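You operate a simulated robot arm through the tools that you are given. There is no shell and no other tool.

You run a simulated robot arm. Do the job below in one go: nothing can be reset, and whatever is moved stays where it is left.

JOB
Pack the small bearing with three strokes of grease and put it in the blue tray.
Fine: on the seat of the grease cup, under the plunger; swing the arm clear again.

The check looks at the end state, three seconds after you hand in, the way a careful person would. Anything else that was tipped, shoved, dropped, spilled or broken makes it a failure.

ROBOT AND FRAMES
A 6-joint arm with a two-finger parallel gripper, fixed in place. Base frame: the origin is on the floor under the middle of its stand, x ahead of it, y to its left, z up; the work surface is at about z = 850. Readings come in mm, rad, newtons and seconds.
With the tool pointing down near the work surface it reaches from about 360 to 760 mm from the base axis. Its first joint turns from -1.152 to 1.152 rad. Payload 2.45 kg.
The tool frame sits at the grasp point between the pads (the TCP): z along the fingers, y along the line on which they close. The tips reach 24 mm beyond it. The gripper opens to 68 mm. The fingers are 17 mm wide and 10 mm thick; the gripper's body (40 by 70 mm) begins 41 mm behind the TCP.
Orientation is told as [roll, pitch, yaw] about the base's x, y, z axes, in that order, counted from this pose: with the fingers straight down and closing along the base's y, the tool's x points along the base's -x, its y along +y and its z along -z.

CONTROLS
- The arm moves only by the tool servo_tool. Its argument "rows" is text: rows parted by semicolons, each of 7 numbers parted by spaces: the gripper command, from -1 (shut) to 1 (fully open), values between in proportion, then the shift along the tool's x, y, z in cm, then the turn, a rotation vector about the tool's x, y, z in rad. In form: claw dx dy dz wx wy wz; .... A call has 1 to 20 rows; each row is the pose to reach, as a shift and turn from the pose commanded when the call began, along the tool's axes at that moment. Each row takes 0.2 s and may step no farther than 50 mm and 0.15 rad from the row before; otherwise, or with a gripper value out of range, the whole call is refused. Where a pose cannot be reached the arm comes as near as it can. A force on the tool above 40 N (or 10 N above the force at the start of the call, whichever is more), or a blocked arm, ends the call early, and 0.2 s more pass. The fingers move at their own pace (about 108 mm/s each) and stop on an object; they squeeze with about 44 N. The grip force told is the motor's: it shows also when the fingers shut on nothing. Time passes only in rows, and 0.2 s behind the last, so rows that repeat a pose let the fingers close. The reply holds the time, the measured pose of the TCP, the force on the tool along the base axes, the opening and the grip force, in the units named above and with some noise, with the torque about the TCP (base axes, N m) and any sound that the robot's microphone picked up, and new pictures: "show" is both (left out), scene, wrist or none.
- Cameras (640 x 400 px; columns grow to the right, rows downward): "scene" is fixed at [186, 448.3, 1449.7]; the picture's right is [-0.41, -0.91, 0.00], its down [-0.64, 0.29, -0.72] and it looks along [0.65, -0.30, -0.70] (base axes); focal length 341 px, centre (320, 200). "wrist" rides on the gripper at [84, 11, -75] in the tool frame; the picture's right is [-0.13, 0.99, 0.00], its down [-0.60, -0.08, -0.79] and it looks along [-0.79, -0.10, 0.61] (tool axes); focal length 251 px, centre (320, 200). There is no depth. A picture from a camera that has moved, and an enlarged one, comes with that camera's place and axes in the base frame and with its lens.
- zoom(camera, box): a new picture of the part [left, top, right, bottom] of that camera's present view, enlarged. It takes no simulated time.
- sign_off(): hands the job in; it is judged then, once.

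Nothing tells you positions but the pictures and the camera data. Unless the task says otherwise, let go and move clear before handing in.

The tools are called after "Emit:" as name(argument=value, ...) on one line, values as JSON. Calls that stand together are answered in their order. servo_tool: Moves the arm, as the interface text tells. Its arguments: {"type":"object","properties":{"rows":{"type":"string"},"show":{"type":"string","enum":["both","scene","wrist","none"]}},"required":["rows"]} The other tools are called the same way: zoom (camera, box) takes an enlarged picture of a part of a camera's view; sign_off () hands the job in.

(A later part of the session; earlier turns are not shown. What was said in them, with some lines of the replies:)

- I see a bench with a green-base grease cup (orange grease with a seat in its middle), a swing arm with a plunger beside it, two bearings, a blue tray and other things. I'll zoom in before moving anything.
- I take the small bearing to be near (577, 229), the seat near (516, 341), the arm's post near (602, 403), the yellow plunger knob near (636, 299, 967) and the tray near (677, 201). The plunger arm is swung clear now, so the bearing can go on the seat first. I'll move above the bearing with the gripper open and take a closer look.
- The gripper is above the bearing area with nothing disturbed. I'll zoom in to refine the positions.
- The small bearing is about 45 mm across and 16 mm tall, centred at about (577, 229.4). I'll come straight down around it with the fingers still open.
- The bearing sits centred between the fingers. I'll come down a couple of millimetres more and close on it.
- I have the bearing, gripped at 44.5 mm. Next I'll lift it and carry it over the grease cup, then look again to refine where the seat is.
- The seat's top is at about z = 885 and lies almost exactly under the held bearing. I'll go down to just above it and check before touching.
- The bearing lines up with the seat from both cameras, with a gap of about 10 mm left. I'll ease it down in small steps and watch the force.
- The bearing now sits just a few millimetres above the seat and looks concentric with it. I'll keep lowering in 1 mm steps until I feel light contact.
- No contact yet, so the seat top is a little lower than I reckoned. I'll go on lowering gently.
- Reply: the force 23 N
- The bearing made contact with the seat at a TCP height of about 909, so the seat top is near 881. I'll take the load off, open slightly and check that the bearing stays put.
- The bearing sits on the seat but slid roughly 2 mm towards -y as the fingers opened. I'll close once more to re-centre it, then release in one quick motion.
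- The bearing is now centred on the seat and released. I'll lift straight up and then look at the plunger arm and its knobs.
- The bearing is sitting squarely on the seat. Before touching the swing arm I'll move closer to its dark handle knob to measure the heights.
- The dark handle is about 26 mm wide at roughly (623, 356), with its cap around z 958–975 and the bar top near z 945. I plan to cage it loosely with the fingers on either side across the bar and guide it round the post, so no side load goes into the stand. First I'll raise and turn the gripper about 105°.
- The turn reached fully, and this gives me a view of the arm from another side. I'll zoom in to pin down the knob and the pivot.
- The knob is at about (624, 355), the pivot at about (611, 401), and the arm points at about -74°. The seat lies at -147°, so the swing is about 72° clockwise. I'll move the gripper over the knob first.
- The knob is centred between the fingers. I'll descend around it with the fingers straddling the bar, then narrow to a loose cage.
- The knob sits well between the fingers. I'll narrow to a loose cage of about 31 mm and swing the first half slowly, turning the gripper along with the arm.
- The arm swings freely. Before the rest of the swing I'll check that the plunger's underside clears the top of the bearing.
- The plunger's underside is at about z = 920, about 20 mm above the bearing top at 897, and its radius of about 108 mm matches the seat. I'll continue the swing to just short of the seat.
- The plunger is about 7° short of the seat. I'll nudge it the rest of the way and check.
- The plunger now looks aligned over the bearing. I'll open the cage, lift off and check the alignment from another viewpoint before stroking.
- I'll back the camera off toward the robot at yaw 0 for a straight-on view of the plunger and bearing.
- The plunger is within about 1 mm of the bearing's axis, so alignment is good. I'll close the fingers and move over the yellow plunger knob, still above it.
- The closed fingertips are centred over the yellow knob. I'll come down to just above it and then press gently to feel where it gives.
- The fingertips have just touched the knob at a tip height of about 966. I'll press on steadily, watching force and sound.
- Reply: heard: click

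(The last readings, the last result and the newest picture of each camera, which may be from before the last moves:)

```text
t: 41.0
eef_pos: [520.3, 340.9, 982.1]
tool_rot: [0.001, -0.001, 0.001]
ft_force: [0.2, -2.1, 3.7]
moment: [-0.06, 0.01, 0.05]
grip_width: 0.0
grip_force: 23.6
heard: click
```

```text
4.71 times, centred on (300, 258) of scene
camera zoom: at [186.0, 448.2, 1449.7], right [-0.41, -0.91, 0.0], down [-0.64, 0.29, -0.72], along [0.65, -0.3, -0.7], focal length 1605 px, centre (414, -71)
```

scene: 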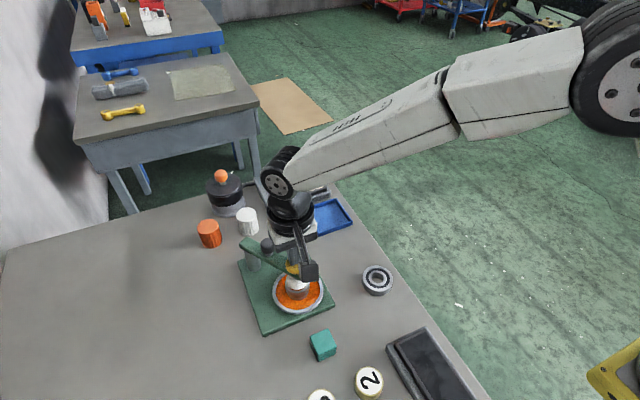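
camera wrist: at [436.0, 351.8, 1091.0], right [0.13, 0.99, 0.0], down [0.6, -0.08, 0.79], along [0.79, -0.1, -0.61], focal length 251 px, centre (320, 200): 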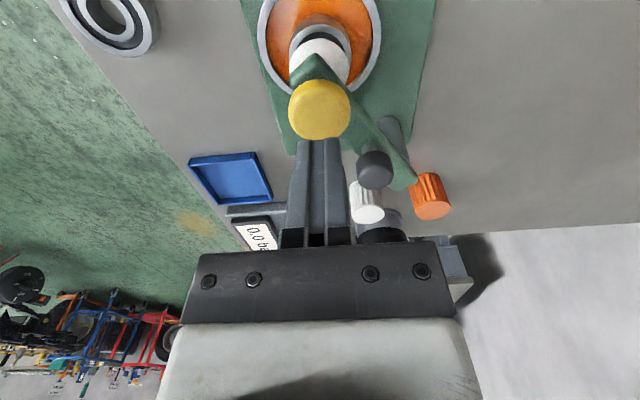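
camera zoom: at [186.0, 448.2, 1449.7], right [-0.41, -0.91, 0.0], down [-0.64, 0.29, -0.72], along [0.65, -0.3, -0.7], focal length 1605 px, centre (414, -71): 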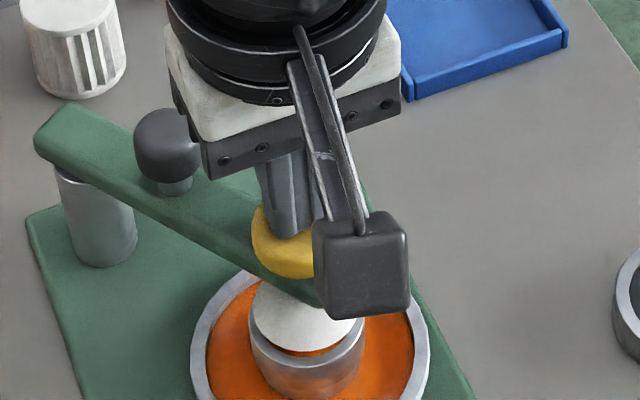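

I heard a click with grease showing, so that's the first stroke. I'll lift fully off the knob so it springs back, and check.

Emit:
servo_tool(rows="-1 0 0 -0.3 0 0 0;-1 0 0 -0.6 0 0 0;-1 0 0 -1 0 0 0;-1 0 0 -1.5 0 0 0;-1 0 0 -1.5 0 0 0", show="scene")

Emit:
zoom(camera="scene", box=[265, 215, 335, 300])

Emit:
zoom(camera="wrist", box=[240, 40, 400, 240])

```text
t: 42.2
eef_pos: [519.6, 340.5, 998.4]
tool_rot: [0.001, -0.001, 0.001]
ft_force: [-0.2, 0.9, -0.2]
moment: [-0.04, -0.01, 0.0]
grip_width: 0.0
grip_force: 23.4
```

scene: 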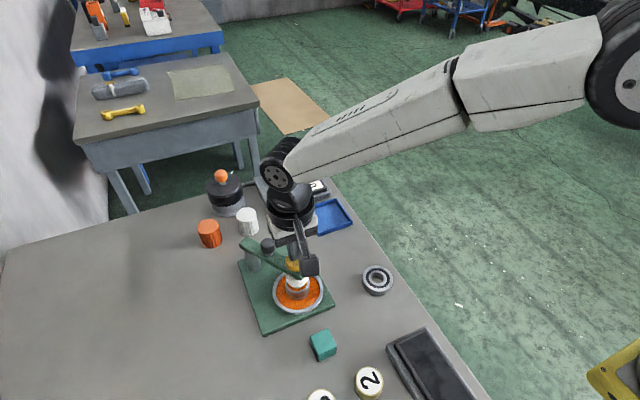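

```text
4.71 times, centred on (300, 258) of scene
camera zoom: at [186.0, 448.3, 1449.7], right [-0.41, -0.91, 0.0], down [-0.64, 0.29, -0.72], along [0.65, -0.3, -0.7], focal length 1605 px, centre (414, -71)
```

zoom: 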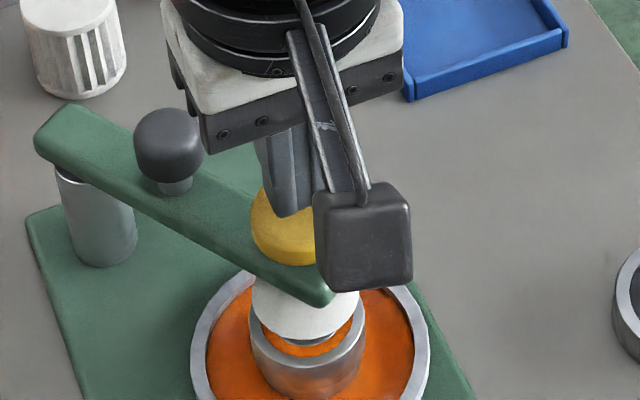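

```text
2.00 times, centred on (320, 140) of wrist
camera zoom: at [435.7, 351.7, 1073.2], right [0.13, 0.99, 0.0], down [0.6, -0.08, 0.79], along [0.79, -0.1, -0.61], focal length 503 px, centre (320, 320)
```

zoom: 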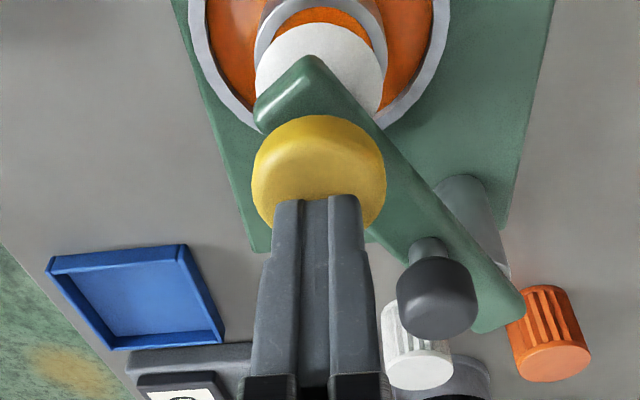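

The first stroke took: the bearing face is orange and the plunger came back up. Now the second stroke, to the same depth.

Emit:
servo_tool(rows="-1 0 0 0.4 0 0 0;-1 0 0 0.8 0 0 0;-1 0 0 1 0 0 0;-1 0 0 1.2 0 0 0;-1 0 0 1.35 0 0 0;-1 0 0 1.5 0 0 0", show="scene")

```text
t: 43.6
eef_pos: [521.1, 340.9, 983.8]
tool_rot: [0.003, 0.0, 0.001]
ft_force: [0.6, -1.4, 3.5]
moment: [-0.04, 0.02, -0.02]
grip_width: 0.2
grip_force: 24.3
heard: click
```

scene: 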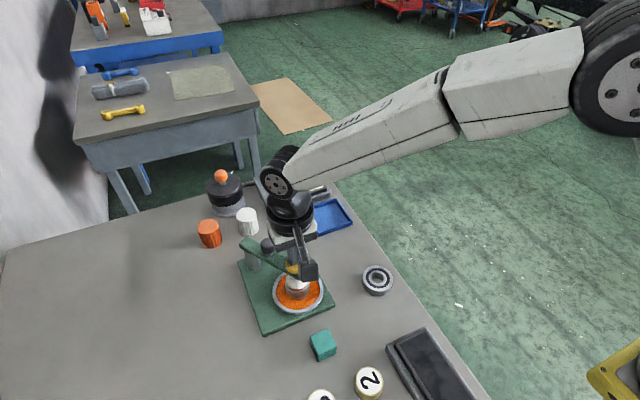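

The second click came at the same depth. I'll lift off again to let the plunger return.

Emit:
servo_tool(rows="-1 0 0 -0.3 0 0 0;-1 0 0 -0.6 0 0 0;-1 0 0 -1 0 0 0;-1 0 0 -1.5 0 0 0;-1 0 0 -1.5 0 0 0", show="scene")

Emit:
zoom(camera="scene", box=[265, 215, 335, 300])

```text
t: 44.8
eef_pos: [519.1, 341.9, 999.6]
tool_rot: [0.0, 0.0, 0.003]
ft_force: [-0.1, 0.3, 0.6]
moment: [-0.04, 0.02, 0.05]
grip_width: 0.0
grip_force: 23.4
```

scene: 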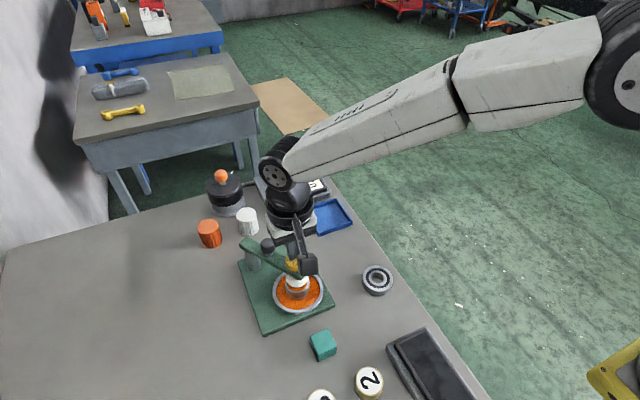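

```text
4.71 times, centred on (300, 258) of scene
camera zoom: at [186.0, 448.3, 1449.7], right [-0.41, -0.91, 0.0], down [-0.64, 0.29, -0.72], along [0.65, -0.3, -0.7], focal length 1605 px, centre (414, -71)
```

zoom: 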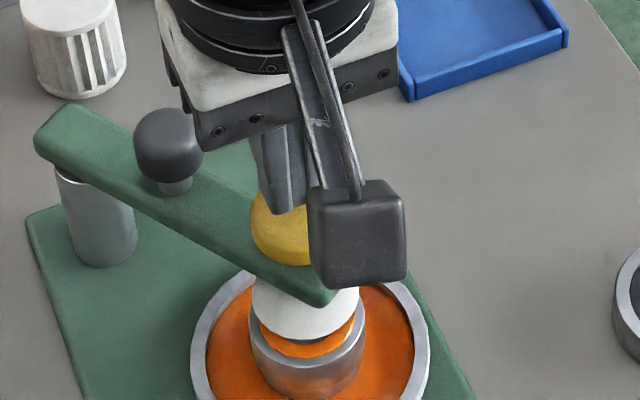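

Two strokes are done, and the grease bead on the bearing is larger. Now the third and last stroke, to the same depth.

Emit:
servo_tool(rows="-1 0 0 0.4 0 0 0;-1 0 0 0.8 0 0 0;-1 0 0 1 0 0 0;-1 0 0 1.2 0 0 0;-1 0 0 1.35 0 0 0;-1 0 0 1.5 0 0 0", show="scene")

```text
t: 46.2
eef_pos: [521.0, 340.6, 985.0]
tool_rot: [0.002, -0.001, 0.002]
ft_force: [-0.2, 0.5, 2.8]
moment: [0.04, 0.02, 0.03]
grip_width: 0.0
grip_force: 23.8
heard: click
```

scene: 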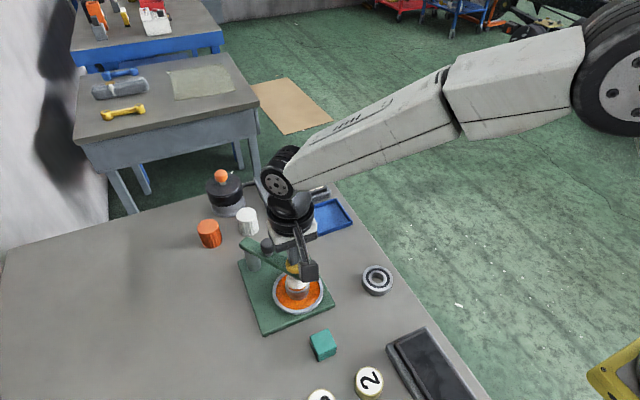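

Third click heard, so all three strokes are in. I'll lift well off and go back above the dark handle, ready to swing the arm clear.

Emit:
servo_tool(rows="-1 0 0 -0.4 0 0 0;-1 0 0 -1 0 0 0;-1 0 0 -4 0 0 0;-1 0 0 -7.5 0 0 0;-1 0 0 -10.5 0 0 0;0.18 -1.03 0.696 -10.5 0 0 -0.118;0.18 -2.06 1.392 -10.5 0 0 -0.236;0.18 -3.09 2.088 -10.5 0 0 -0.353;0.18 -4.12 2.784 -10.5 0 0 -0.47;0.18 -5.15 3.48 -10.5 0 0 -0.588;0.18 -5.15 3.48 -10.5 0 0 -0.588", show="both")

Emit:
zoom(camera="scene", box=[240, 210, 340, 320])

Emit:
zoom(camera="wrist", box=[240, 0, 400, 160])

```text
t: 48.6
eef_pos: [572.1, 376.6, 1086.9]
tool_rot: [0.002, -0.003, 0.591]
ft_force: [-0.1, 0.2, -0.4]
moment: [-0.02, 0.0, -0.01]
grip_width: 40.0
grip_force: 0.0
camera wrist: at [496.0, 339.8, 1163.2], right [-0.45, 0.9, 0.0], down [0.55, 0.27, 0.79], along [0.71, 0.35, -0.61], focal length 251 px, centre (320, 200)
```

scene: 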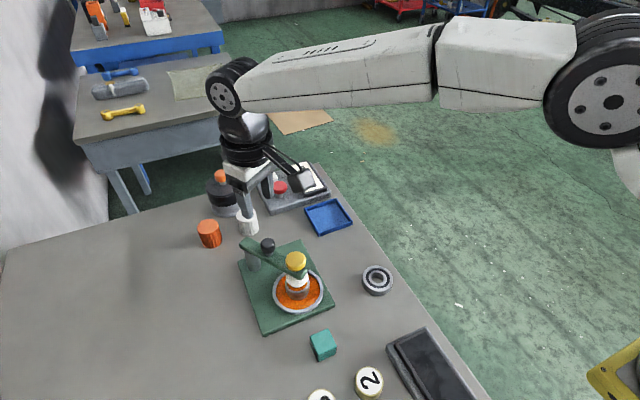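
wrist: 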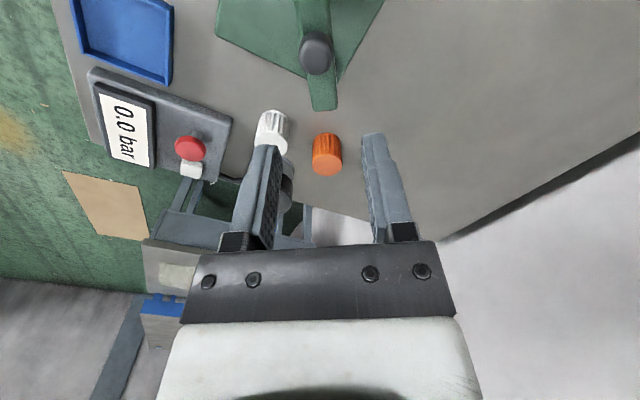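

```text
3.64 times, centred on (290, 265) of scene
camera zoom: at [186.0, 448.3, 1449.7], right [-0.41, -0.91, 0.0], down [-0.64, 0.29, -0.72], along [0.65, -0.3, -0.7], focal length 1240 px, centre (429, -36)
```

zoom: 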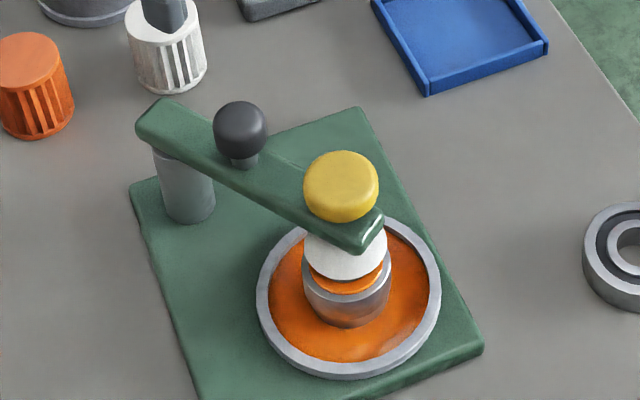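

```text
2.50 times, centred on (320, 80) of wrist
camera zoom: at [496.0, 339.8, 1163.2], right [-0.45, 0.9, 0.0], down [0.55, 0.27, 0.79], along [0.71, 0.35, -0.61], focal length 629 px, centre (320, 500)
```

zoom: 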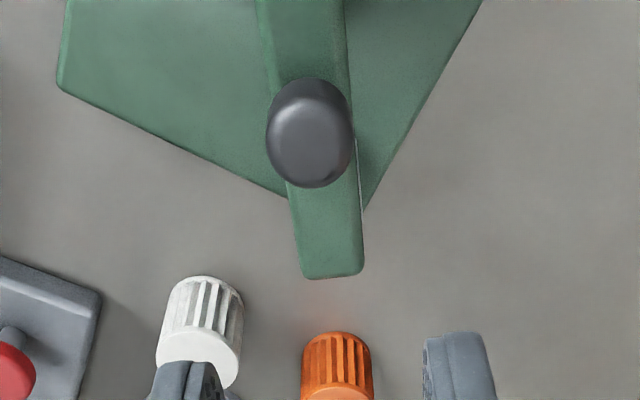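

The knob is almost centred under the gripper. I'll descend around it with a small correction.

Emit:
servo_tool(rows="0.18 0 -0.1 3.5 0 0 0;0.18 0 -0.2 7.5 0 0 0;0.18 0 -0.2 10.3 0 0 0;0.18 0 -0.2 11.8 0 0 0;0.18 0 -0.2 11.8 0 0 0", show="wrist")

Emit:
zoom(camera="wrist", box=[220, 60, 420, 260])

```text
t: 49.8
eef_pos: [571.7, 374.4, 971.9]
tool_rot: [0.0, -0.002, 0.591]
ft_force: [0.0, -0.2, -0.1]
moment: [-0.03, -0.01, 0.0]
grip_width: 40.5
grip_force: 0.1
camera wrist: at [495.7, 336.6, 1047.3], right [-0.44, 0.9, 0.0], down [0.55, 0.27, 0.79], along [0.71, 0.35, -0.61], focal length 251 px, centre (320, 200)
```

wrist: 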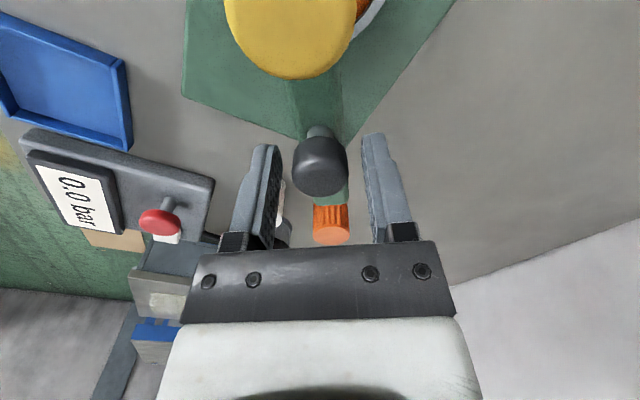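

```text
2.00 times, centred on (320, 160) of wrist
camera zoom: at [495.7, 336.6, 1047.3], right [-0.44, 0.9, 0.0], down [0.55, 0.27, 0.79], along [0.71, 0.35, -0.61], focal length 503 px, centre (320, 280)
```

zoom: 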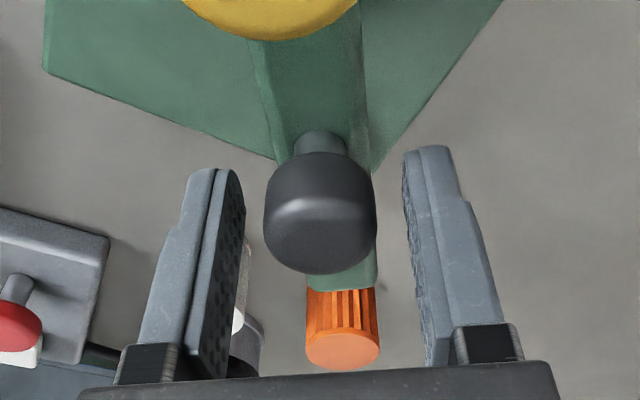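

The handle is centred again. I'll cage it loosely and swing the arm back to nearly its original clear position.

Emit:
servo_tool(rows="-0.09 0 0 0 0 0 0;-0.09 0 0 0 0 0 0;-0.09 -0.017 -0.475 0 0 0 -0.1;-0.09 -0.081 -0.947 0 0 0 -0.2;-0.09 -0.193 -1.41 0 0 0 -0.3;-0.09 -0.349 -1.86 0 0 0 -0.4;-0.09 -0.549 -2.291 0 0 0 -0.5;-0.09 -0.792 -2.7 0 0 0 -0.6;-0.09 -1.074 -3.082 0 0 0 -0.7;-0.09 -1.394 -3.436 0 0 0 -0.8;-0.09 -1.746 -3.755 0 0 0 -0.9;-0.09 -2.129 -4.037 0 0 0 -1.0;-0.09 -2.539 -4.28 0 0 0 -1.1;-0.09 -2.97 -4.481 0 0 0 -1.2;-0.09 -2.97 -4.481 0 0 0 -1.2", show="both")

Emit:
zoom(camera="scene", box=[230, 180, 350, 320])

Emit:
zoom(camera="wrist", box=[220, 60, 420, 260])

```text
t: 53.0
eef_pos: [623.8, 353.0, 973.2]
tool_rot: [0.0, 0.0, 1.79]
ft_force: [0.3, -0.2, -0.1]
moment: [-0.01, -0.03, -0.01]
grip_width: 30.8
grip_force: 0.1
camera wrist: at [629.7, 269.2, 1047.9], right [-1.0, -0.09, 0.0], down [-0.06, 0.61, 0.79], along [-0.07, 0.79, -0.61], focal length 251 px, centre (320, 200)
```

scene: 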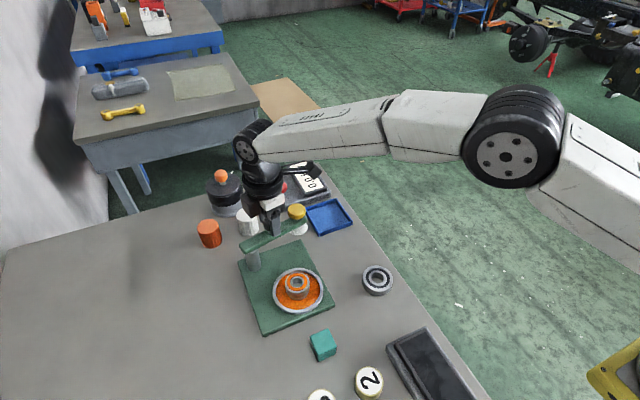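
wrist: 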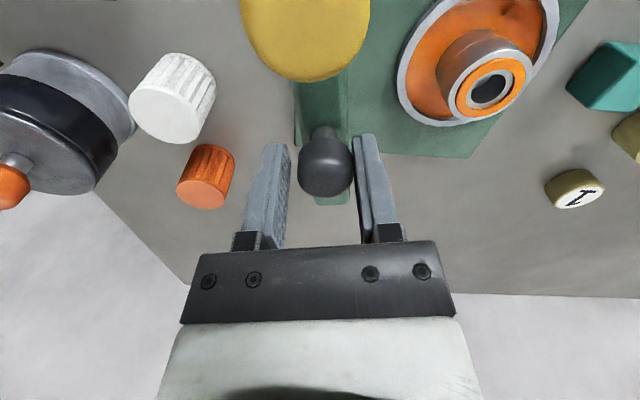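

```text
2.86 times, centred on (290, 250) of scene
camera zoom: at [186.0, 448.3, 1449.7], right [-0.41, -0.91, 0.0], down [-0.64, 0.29, -0.72], along [0.65, -0.3, -0.7], focal length 974 px, centre (406, 57)
```

zoom: 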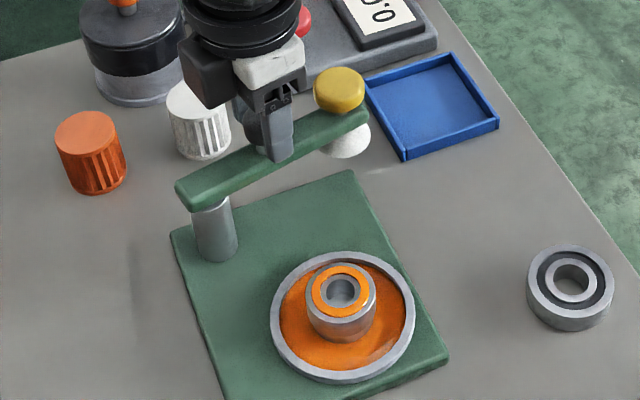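

```text
2.00 times, centred on (320, 160) of wrist
camera zoom: at [629.7, 269.2, 1047.9], right [-1.0, -0.09, 0.0], down [-0.06, 0.61, 0.79], along [-0.07, 0.79, -0.61], focal length 503 px, centre (320, 280)
```

zoom: 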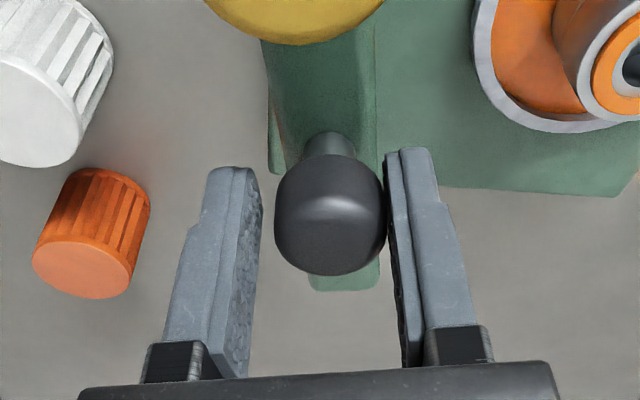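

The bearing is fully greased and the arm is nearly back where it started. One small further nudge restores its original spot, then I'll open and lift off.

Emit:
servo_tool(rows="-0.09 0 -0.17 0 0 0 -0.035;-0.09 -0.01 -0.33 0 0 0 -0.07;-0.09 -0.01 -0.33 0 0 0 -0.07;0.18 -0.01 -0.33 0 0 0 -0.07;0.18 -0.01 -0.33 0 0 0 -0.07;0.18 -0.01 -0.33 -1 0 0 -0.07;0.18 -0.01 -0.33 -4 0 0 -0.07;0.18 -0.01 -0.33 -8 0 0 -0.07;0.18 -0.01 -0.33 -11 0 0 -0.07;0.18 -0.01 -0.33 -11 0 0 -0.07", show="both")

Emit:
zoom(camera="scene", box=[230, 180, 350, 320])

```text
t: 55.2
eef_pos: [623.9, 354.6, 1081.8]
tool_rot: [-0.001, -0.001, 1.859]
ft_force: [0.3, 0.1, 0.0]
moment: [0.02, 0.01, -0.01]
grip_width: 40.3
grip_force: 0.1
camera wrist: at [637.9, 271.9, 1157.2], right [-0.99, -0.16, 0.0], down [-0.1, 0.6, 0.79], along [-0.13, 0.78, -0.61], focal length 251 px, centre (320, 200)
```

scene: 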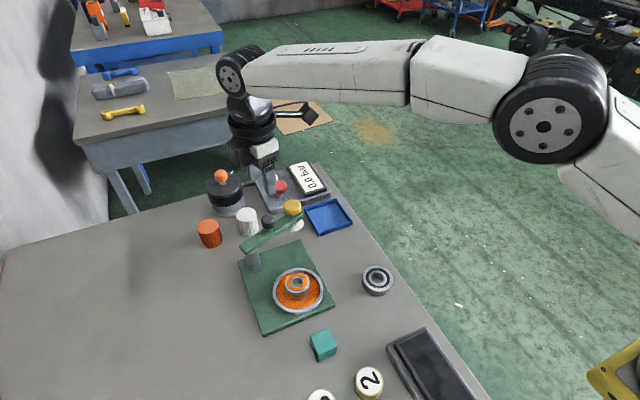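
wrist: 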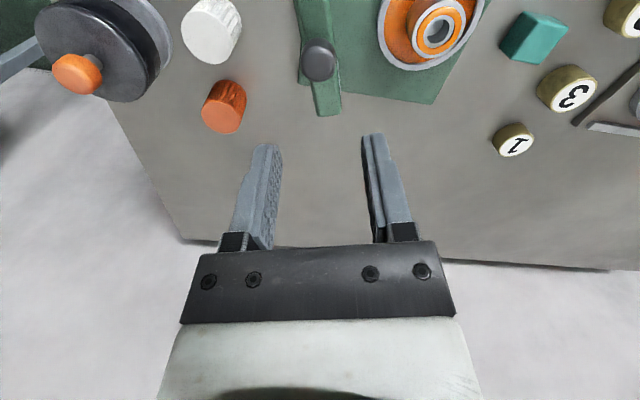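

```text
2.86 times, centred on (290, 250) of scene
camera zoom: at [186.0, 448.3, 1449.7], right [-0.41, -0.91, 0.0], down [-0.64, 0.29, -0.72], along [0.65, -0.3, -0.7], focal length 974 px, centre (406, 57)
```

zoom: 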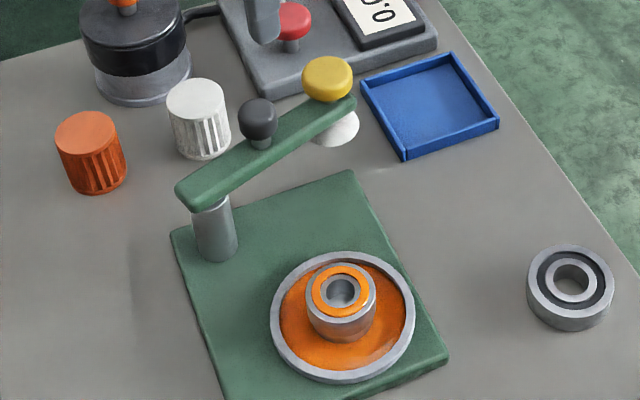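

The arm is back clear, exactly where it began, and nothing else has moved. I'll turn the gripper back to yaw 0 and go above the bearing.

Emit:
servo_tool(rows="0.18 -0.135 0.809 0.2 0 0 0.143;0.18 -0.269 1.618 0.5 0 0 0.286;0.18 -0.404 2.428 1 0 0 0.429;0.18 -0.538 3.237 1.6 0 0 0.572;0.18 -0.673 4.046 2.2 0 0 0.715;0.18 -0.808 4.855 2.8 0 0 0.858;0.18 -0.942 5.665 3.4 0 0 1.001;0.18 -1.077 6.474 4 0 0 1.144;0.3 -1.211 7.283 4.6 0 0 1.287;0.62 -1.346 8.092 5.2 0 0 1.43;0.62 -1.481 8.901 5.8 0 0 1.573;0.62 -1.615 9.711 6.5 0 0 1.716;0.62 -1.75 10.52 7.2 0 0 1.86;0.62 -1.75 10.52 7.2 0 0 1.86", show="both")

Emit:
zoom(camera="wrist", box=[220, 0, 420, 125])

```text
t: 58.2
eef_pos: [518.0, 340.8, 1009.4]
tool_rot: [0.001, 0.0, -0.002]
ft_force: [0.1, -0.9, -0.6]
moment: [0.01, 0.01, -0.04]
grip_width: 55.0
grip_force: 0.0
camera wrist: at [434.8, 353.2, 1084.5], right [0.13, 0.99, 0.0], down [0.6, -0.08, 0.79], along [0.79, -0.1, -0.61], focal length 251 px, centre (320, 200)
```

scene: 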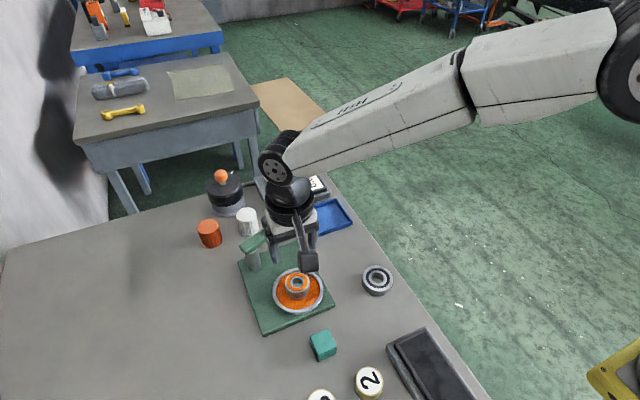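
wrist: 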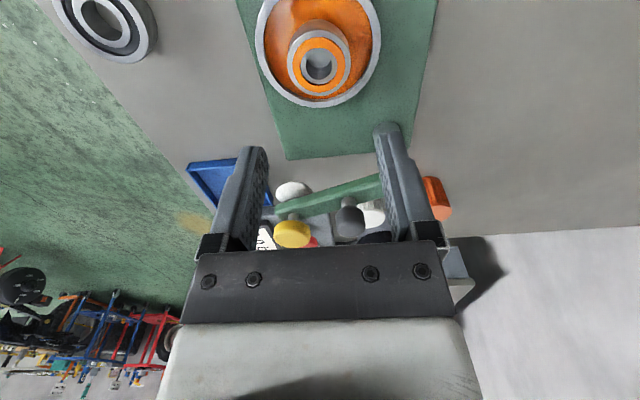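

```text
3.20 times, centred on (320, 62) of wrist
camera zoom: at [434.8, 353.2, 1084.5], right [0.13, 0.99, 0.0], down [0.6, -0.08, 0.79], along [0.79, -0.1, -0.61], focal length 805 px, centre (320, 640)
```

zoom: 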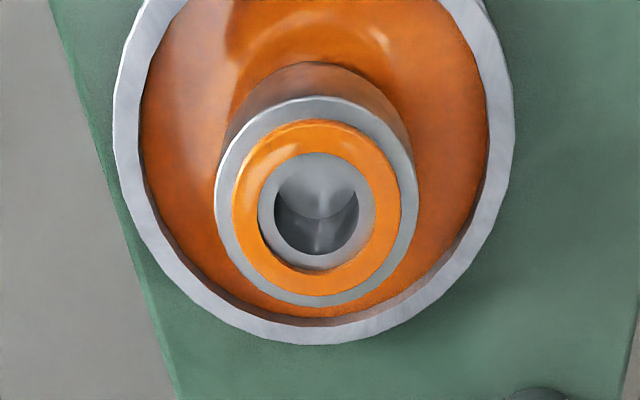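

The bearing is about 1 mm off the tool axis in y and 1.5 mm in x, so I'll correct for that, descend and grip it.

Emit:
servo_tool(rows="0.68 -0.1 -0.08 3 0 0 0;0.68 -0.15 -0.08 6 0 0 0;0.68 -0.15 -0.08 8.5 0 0 0;0.68 -0.15 -0.08 9.6 0 0 0;0.68 -0.15 -0.08 10 0 0 0;0.68 -0.15 -0.08 10 0 0 0", show="both")

Emit:
zoom(camera="wrist", box=[240, 60, 400, 200])

```text
t: 59.6
eef_pos: [520.9, 340.5, 908.6]
tool_rot: [0.002, -0.001, -0.001]
ft_force: [0.5, -0.3, -0.1]
moment: [-0.02, 0.02, 0.0]
grip_width: 57.1
grip_force: 0.0
camera wrist: at [436.6, 351.6, 983.8], right [0.13, 0.99, 0.0], down [0.6, -0.08, 0.79], along [0.79, -0.1, -0.61], focal length 251 px, centre (320, 200)
```

scene: 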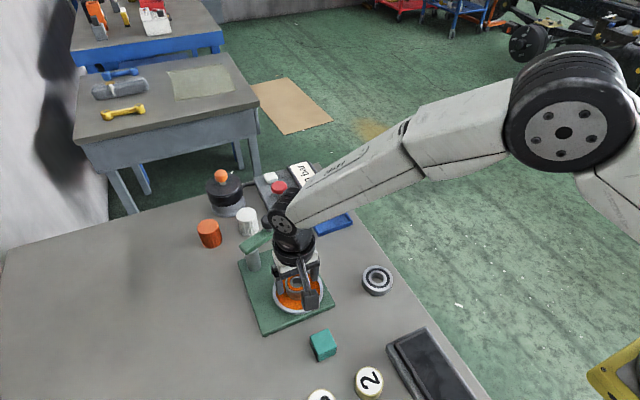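
wrist: 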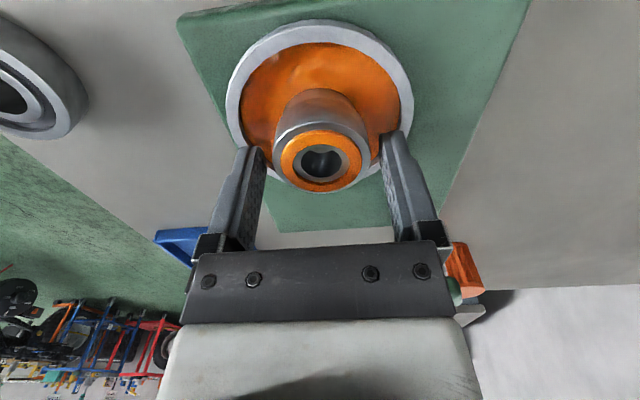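

```text
2.86 times, centred on (320, 130) of wrist
camera zoom: at [436.6, 351.6, 983.8], right [0.13, 0.99, 0.0], down [0.6, -0.08, 0.79], along [0.79, -0.1, -0.61], focal length 718 px, centre (320, 400)
```

zoom: 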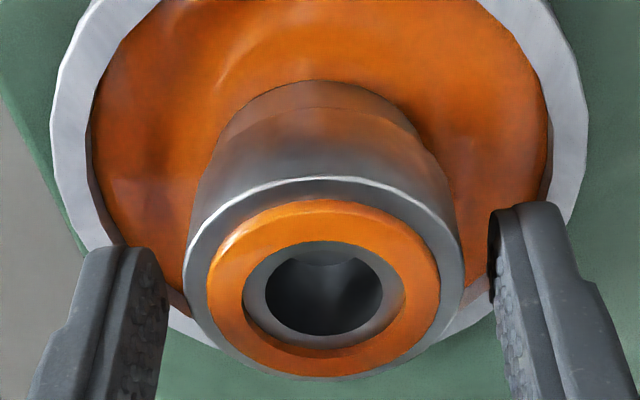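

The bearing is centred between the fingers. I'll close on it.

Emit:
servo_tool(rows="0.4 0 0.02 0 0 0 0;-1 0 0.02 0 0 0 0;-1 0 0.02 0 0 0 0;-1 0 0.02 0 0 0 0", show="wrist")

```text
t: 60.6
eef_pos: [520.9, 340.3, 908.0]
tool_rot: [0.001, 0.0, 0.001]
ft_force: [-0.6, 0.4, 0.3]
moment: [0.02, 0.01, 0.03]
grip_width: 44.2
grip_force: 44.2
camera wrist: at [436.9, 351.6, 984.1], right [0.13, 0.99, 0.0], down [0.6, -0.08, 0.79], along [0.79, -0.1, -0.61], focal length 251 px, centre (320, 200)
```

wrist: 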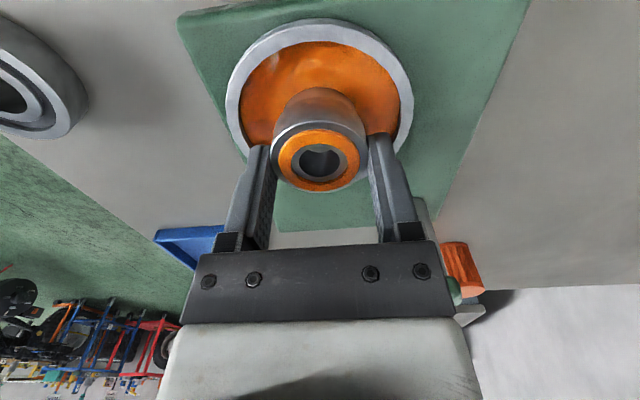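

Gripped at 44 mm. I'll lift it straight off the seat, carry it high and clear of the plunger arm, and stop above the blue tray.

Emit:
servo_tool(rows="-1 0 0 -0.5 0 0 0;-1 0 0 -2 0 0 0;-1 0 0 -5 0 0 0;-1 0 0 -8.5 0 0 0;-1 0 0 -11.7 0 0 0;-1 -1.87 -3.7 -11.7 0 0 0;-1 -3.73 -7.4 -11.7 0 0 0;-1 -5.6 -11.1 -11.7 0 0 0;-1 -8.9 -12.1 -11.7 0 0 0;-1 -12.2 -13 -11.7 0 0 0;-1 -15.6 -13.95 -11.7 0 0 0;-1 -15.6 -13.95 -11.7 0 0 0", show="both")

Emit:
zoom(camera="wrist", box=[220, 0, 420, 200])

Emit:
zoom(camera="scene", box=[230, 150, 390, 310])

```text
t: 63.2
eef_pos: [677.5, 200.0, 1027.6]
tool_rot: [0.003, -0.001, 0.0]
ft_force: [-0.7, -0.1, -1.3]
moment: [-0.01, 0.02, -0.02]
grip_width: 44.5
grip_force: 43.7
camera wrist: at [593.7, 212.2, 1102.4], right [0.13, 0.99, 0.0], down [0.6, -0.08, 0.79], along [0.79, -0.1, -0.61], focal length 251 px, centre (320, 200)
```

scene: 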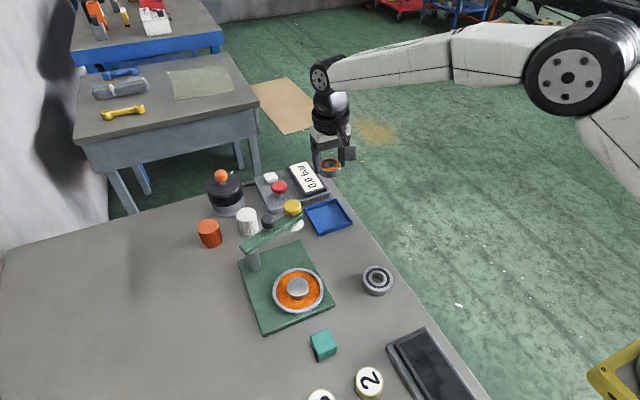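
wrist: 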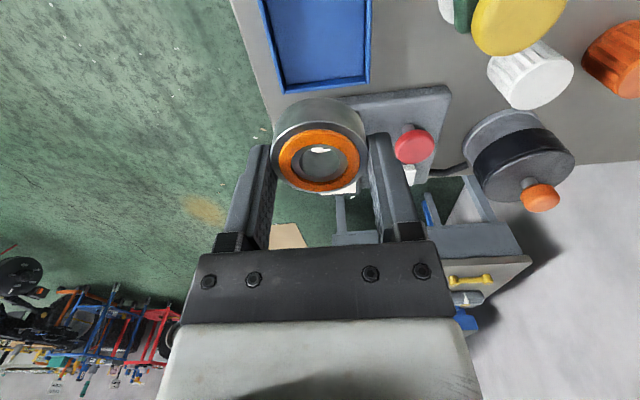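

```text
2.00 times, centred on (320, 100) of wrist
camera zoom: at [593.7, 212.2, 1102.4], right [0.13, 0.99, 0.0], down [0.6, -0.08, 0.79], along [0.79, -0.1, -0.61], focal length 503 px, centre (320, 400)
```

zoom: 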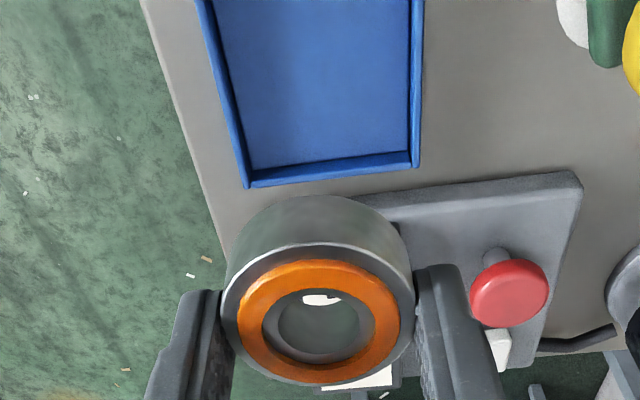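

```text
2.50 times, centred on (310, 230) of scene
camera zoom: at [186.1, 448.3, 1449.7], right [-0.41, -0.91, 0.0], down [-0.64, 0.29, -0.72], along [0.65, -0.3, -0.7], focal length 853 px, centre (345, 125)
```

zoom: 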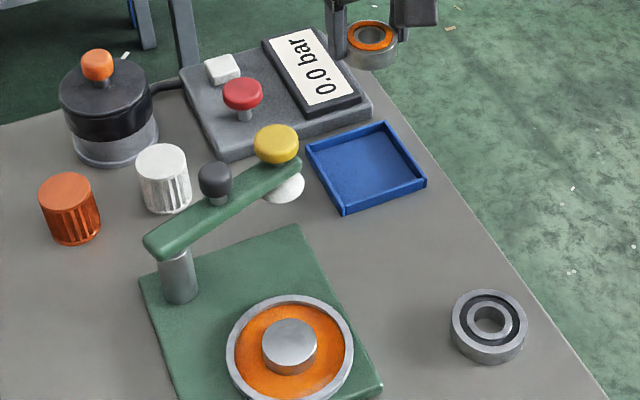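

Above the tray, I make its centre about (681, 201.5) with its walls lined up with the axes. I'll shift a little and lower the bearing toward the tray floor.

Emit:
servo_tool(rows="-1 -0.3 0.1 3 0 0 0;-1 -0.3 0.1 7 0 0 0;-1 -0.3 0.1 10 0 0 0;-1 -0.3 0.1 12 0 0 0;-1 -0.3 0.1 13 0 0 0;-1 -0.3 0.1 13.4 0 0 0;-1 -0.3 0.1 13.4 0 0 0", show="both")

Emit:
zoom(camera="wrist", box=[200, 40, 440, 240])

Emit:
zoom(camera="scene", box=[280, 170, 380, 250])

```text
t: 64.8
eef_pos: [680.3, 201.8, 892.3]
tool_rot: [0.002, 0.0, 0.002]
ft_force: [0.2, 0.1, -1.1]
moment: [0.03, 0.01, 0.0]
grip_width: 44.2
grip_force: 43.6
camera wrist: at [595.8, 213.9, 967.8], right [0.13, 0.99, 0.0], down [0.6, -0.08, 0.79], along [0.79, -0.1, -0.61], focal length 251 px, centre (320, 200)
```

scene: 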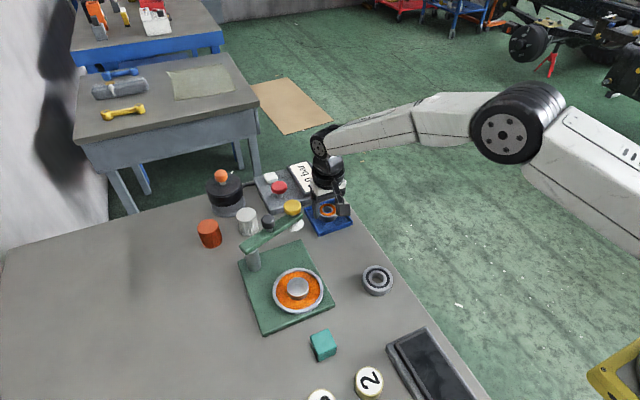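
wrist: 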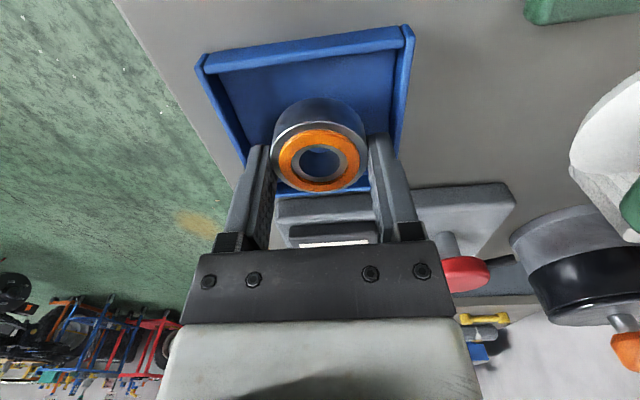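

```text
2.00 times, centred on (320, 140) of wrist
camera zoom: at [595.8, 213.9, 967.8], right [0.13, 0.99, 0.0], down [0.6, -0.08, 0.79], along [0.79, -0.1, -0.61], focal length 503 px, centre (320, 320)
```

zoom: 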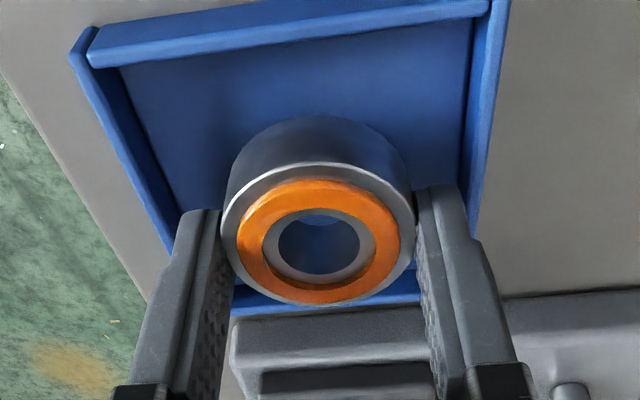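

```text
5.00 times, centred on (330, 210) of scene
camera zoom: at [186.1, 448.3, 1449.7], right [-0.41, -0.91, 0.0], down [-0.64, 0.29, -0.72], along [0.65, -0.3, -0.7], focal length 1705 px, centre (270, 150)
```

zoom: 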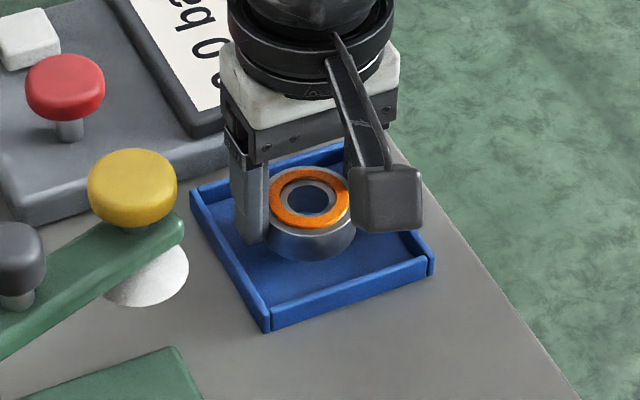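

The bearing is inside the tray walls with room all round and about 11 mm to go. I'll lower gently until it touches the floor.

Emit:
servo_tool(rows="-1 0 0 0.3 0 0 0;-1 0 0 0.6 0 0 0;-1 0 0 0.8 0 0 0;-1 0 0 0.9 0 0 0;-1 0 0 0.9 0 0 0", show="none")

Emit:
servo_tool(rows="-1 0 0 0.05 0 0 0;-1 0 0 0.1 0 0 0;-1 0 0 0.1 0 0 0", show="none")

```text
t: 66.0
eef_pos: [680.5, 202.1, 883.5]
tool_rot: [0.002, 0.0, 0.0]
ft_force: [-0.5, -0.3, -1.8]
moment: [-0.01, -0.03, -0.01]
grip_width: 44.5
grip_force: 44.4
```

```text
t: 66.8
eef_pos: [680.3, 202.2, 881.8]
tool_rot: [0.002, -0.001, 0.001]
ft_force: [-0.4, -1.1, 2.9]
moment: [-0.11, 0.01, 0.01]
grip_width: 44.2
grip_force: 44.0
```

I feel light contact with the tray floor. I'll open only to about 50 mm so the fingers stay off the tray walls.

Emit:
servo_tool(rows="-1 0 0 -0.02 0 0 0;0.47 0 0 -0.02 0 0 0;0.47 0 0 -0.02 0 0 0;0.47 0 0 -0.02 0 0 0", show="both")

Emit:
zoom(camera="wrist", box=[200, 40, 440, 240])

Emit:
zoom(camera="scene", box=[280, 170, 380, 250])

```text
t: 67.8
eef_pos: [679.5, 203.0, 881.8]
tool_rot: [0.002, 0.001, 0.001]
ft_force: [0.4, 0.0, 1.1]
moment: [-0.04, -0.02, 0.03]
grip_width: 49.8
grip_force: 0.0
camera wrist: at [596.1, 214.4, 957.5], right [0.13, 0.99, 0.0], down [0.6, -0.08, 0.79], along [0.79, -0.1, -0.61], focal length 251 px, centre (320, 200)
```

scene: 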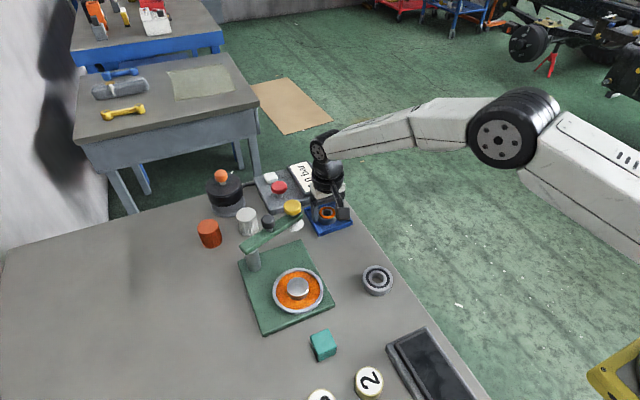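
wrist: 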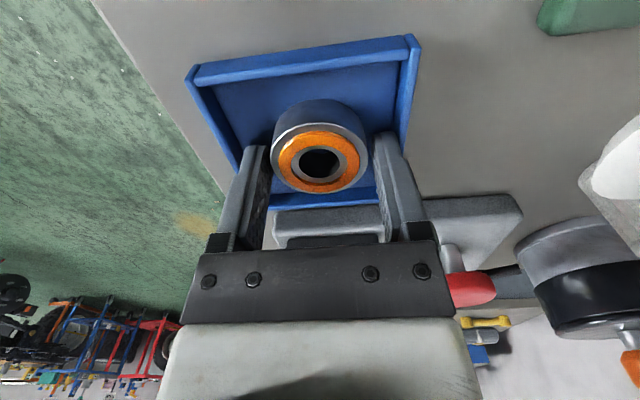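

```text
2.00 times, centred on (320, 140) of wrist
camera zoom: at [596.1, 214.4, 957.5], right [0.13, 0.99, 0.0], down [0.6, -0.08, 0.79], along [0.79, -0.1, -0.61], focal length 503 px, centre (320, 320)
```

zoom: 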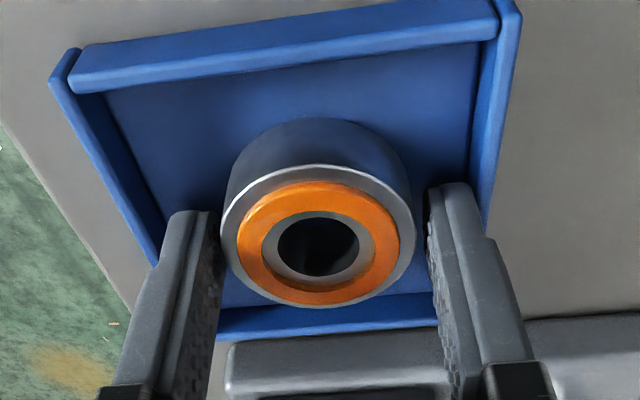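

```text
5.00 times, centred on (330, 210) of scene
camera zoom: at [186.0, 448.3, 1449.7], right [-0.41, -0.91, 0.0], down [-0.64, 0.29, -0.72], along [0.65, -0.3, -0.7], focal length 1705 px, centre (270, 150)
```

zoom: 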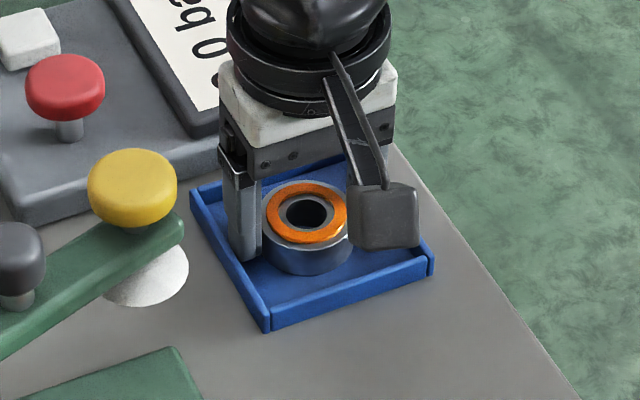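

The bearing is resting flat in the tray and released. I'll lift straight up and back away.

Emit:
servo_tool(rows="0.47 0 -0.05 -0.3 0 0 0;0.47 0 -0.05 -1 0 0 0;0.47 0 -0.05 -2.5 0 0 0;0.47 0 -0.05 -5.5 0 0 0;0.47 0 -0.05 -9.5 0 0 0;0.47 0 -0.05 -13.5 0 0 0;0.47 0 -0.05 -17.5 0 0 0;0.47 4 -0.05 -20 0 0 0;0.47 8 -0.05 -22 0 0 0;0.47 12 -0.05 -24 0 0 0;0.47 16 -0.05 -26 0 0 0;0.47 16 -0.05 -26 0 0 0", show="both")

Emit:
zoom(camera="scene", box=[190, 150, 410, 320])

Emit:
zoom(camera="scene", box=[280, 170, 380, 250])

Emit:
zoom(camera="scene", box=[220, 260, 500, 400])

```text
t: 70.4
eef_pos: [515.9, 201.1, 1140.3]
tool_rot: [0.002, 0.001, 0.001]
ft_force: [0.1, 1.2, -1.1]
moment: [-0.02, -0.01, 0.0]
grip_width: 50.0
grip_force: 0.1
camera wrist: at [432.4, 212.4, 1215.9], right [0.13, 0.99, 0.0], down [0.6, -0.08, 0.79], along [0.79, -0.1, -0.61], focal length 251 px, centre (320, 200)
```

scene: 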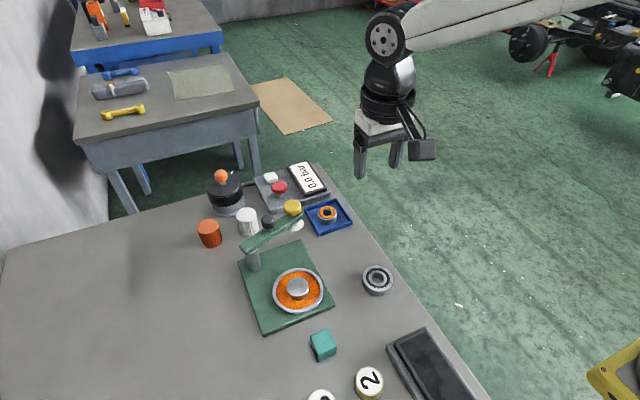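
wrist: 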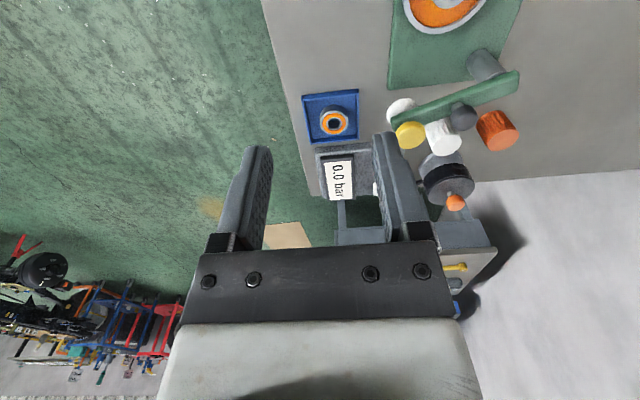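

```text
2.35 times, centred on (300, 235) of scene
camera zoom: at [186.0, 448.3, 1449.7], right [-0.41, -0.91, 0.0], down [-0.64, 0.29, -0.72], along [0.65, -0.3, -0.7], focal length 802 px, centre (367, 118)
```

zoom: 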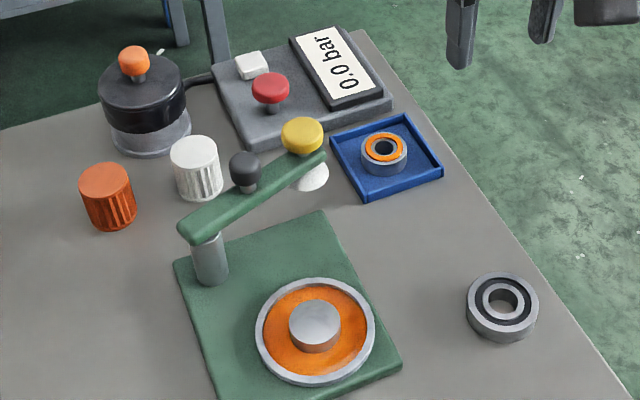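

```text
5.00 times, centred on (330, 210) of scene
camera zoom: at [186.0, 448.3, 1449.7], right [-0.41, -0.91, 0.0], down [-0.64, 0.29, -0.72], along [0.65, -0.3, -0.7], focal length 1705 px, centre (270, 150)
```

zoom: 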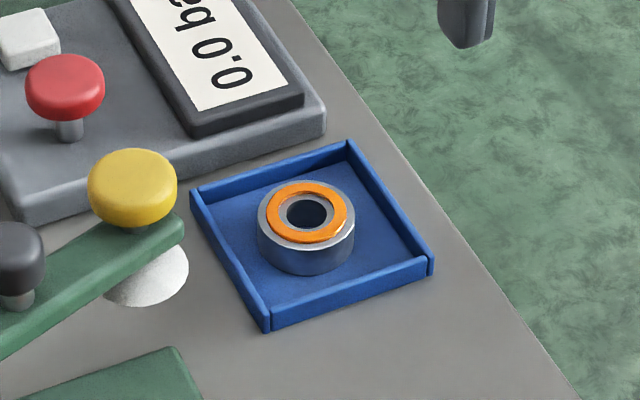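

```text
2.29 times, centred on (360, 330) of scene
camera zoom: at [186.0, 448.3, 1449.7], right [-0.41, -0.91, 0.0], down [-0.64, 0.29, -0.72], along [0.65, -0.3, -0.7], focal length 780 px, centre (229, -97)
```

zoom: 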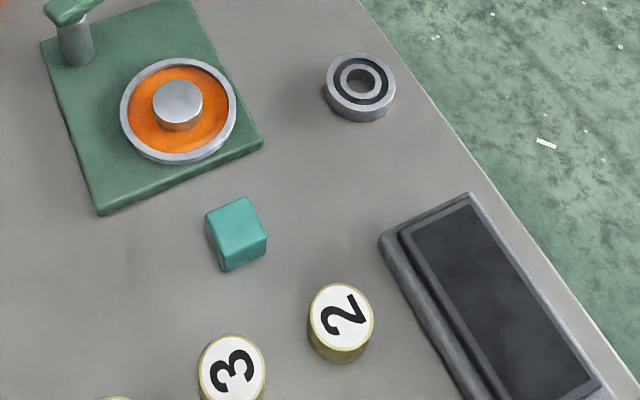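

The small bearing, packed with three clicked strokes, lies flat in the blue tray. The plunger arm is back where it started, the other objects in view are where they were, and the gripper is open and well clear. I'm handing the job in.

Emit:
sign_off()

```text
The job is handed in.
```

The small bearing is packed with three strokes of grease and lies flat in the blue tray. I handed the job in and have seen no result from the check.

- **Strokes:** each of the three presses gave one click. The plunger sprang back after the first two, and I lifted clear after the third. The bearing face is orange with grease.
- **Plunger arm:** it is swung clear again, back where it started.
- **Bearing on the seat:** it slid about 2 mm when I first let go, so I gripped it again and re-centred it before greasing.
- **Everything else:** in the last pictures nothing else had moved, tipped or spilled. The gripper is open and well clear of the bench.
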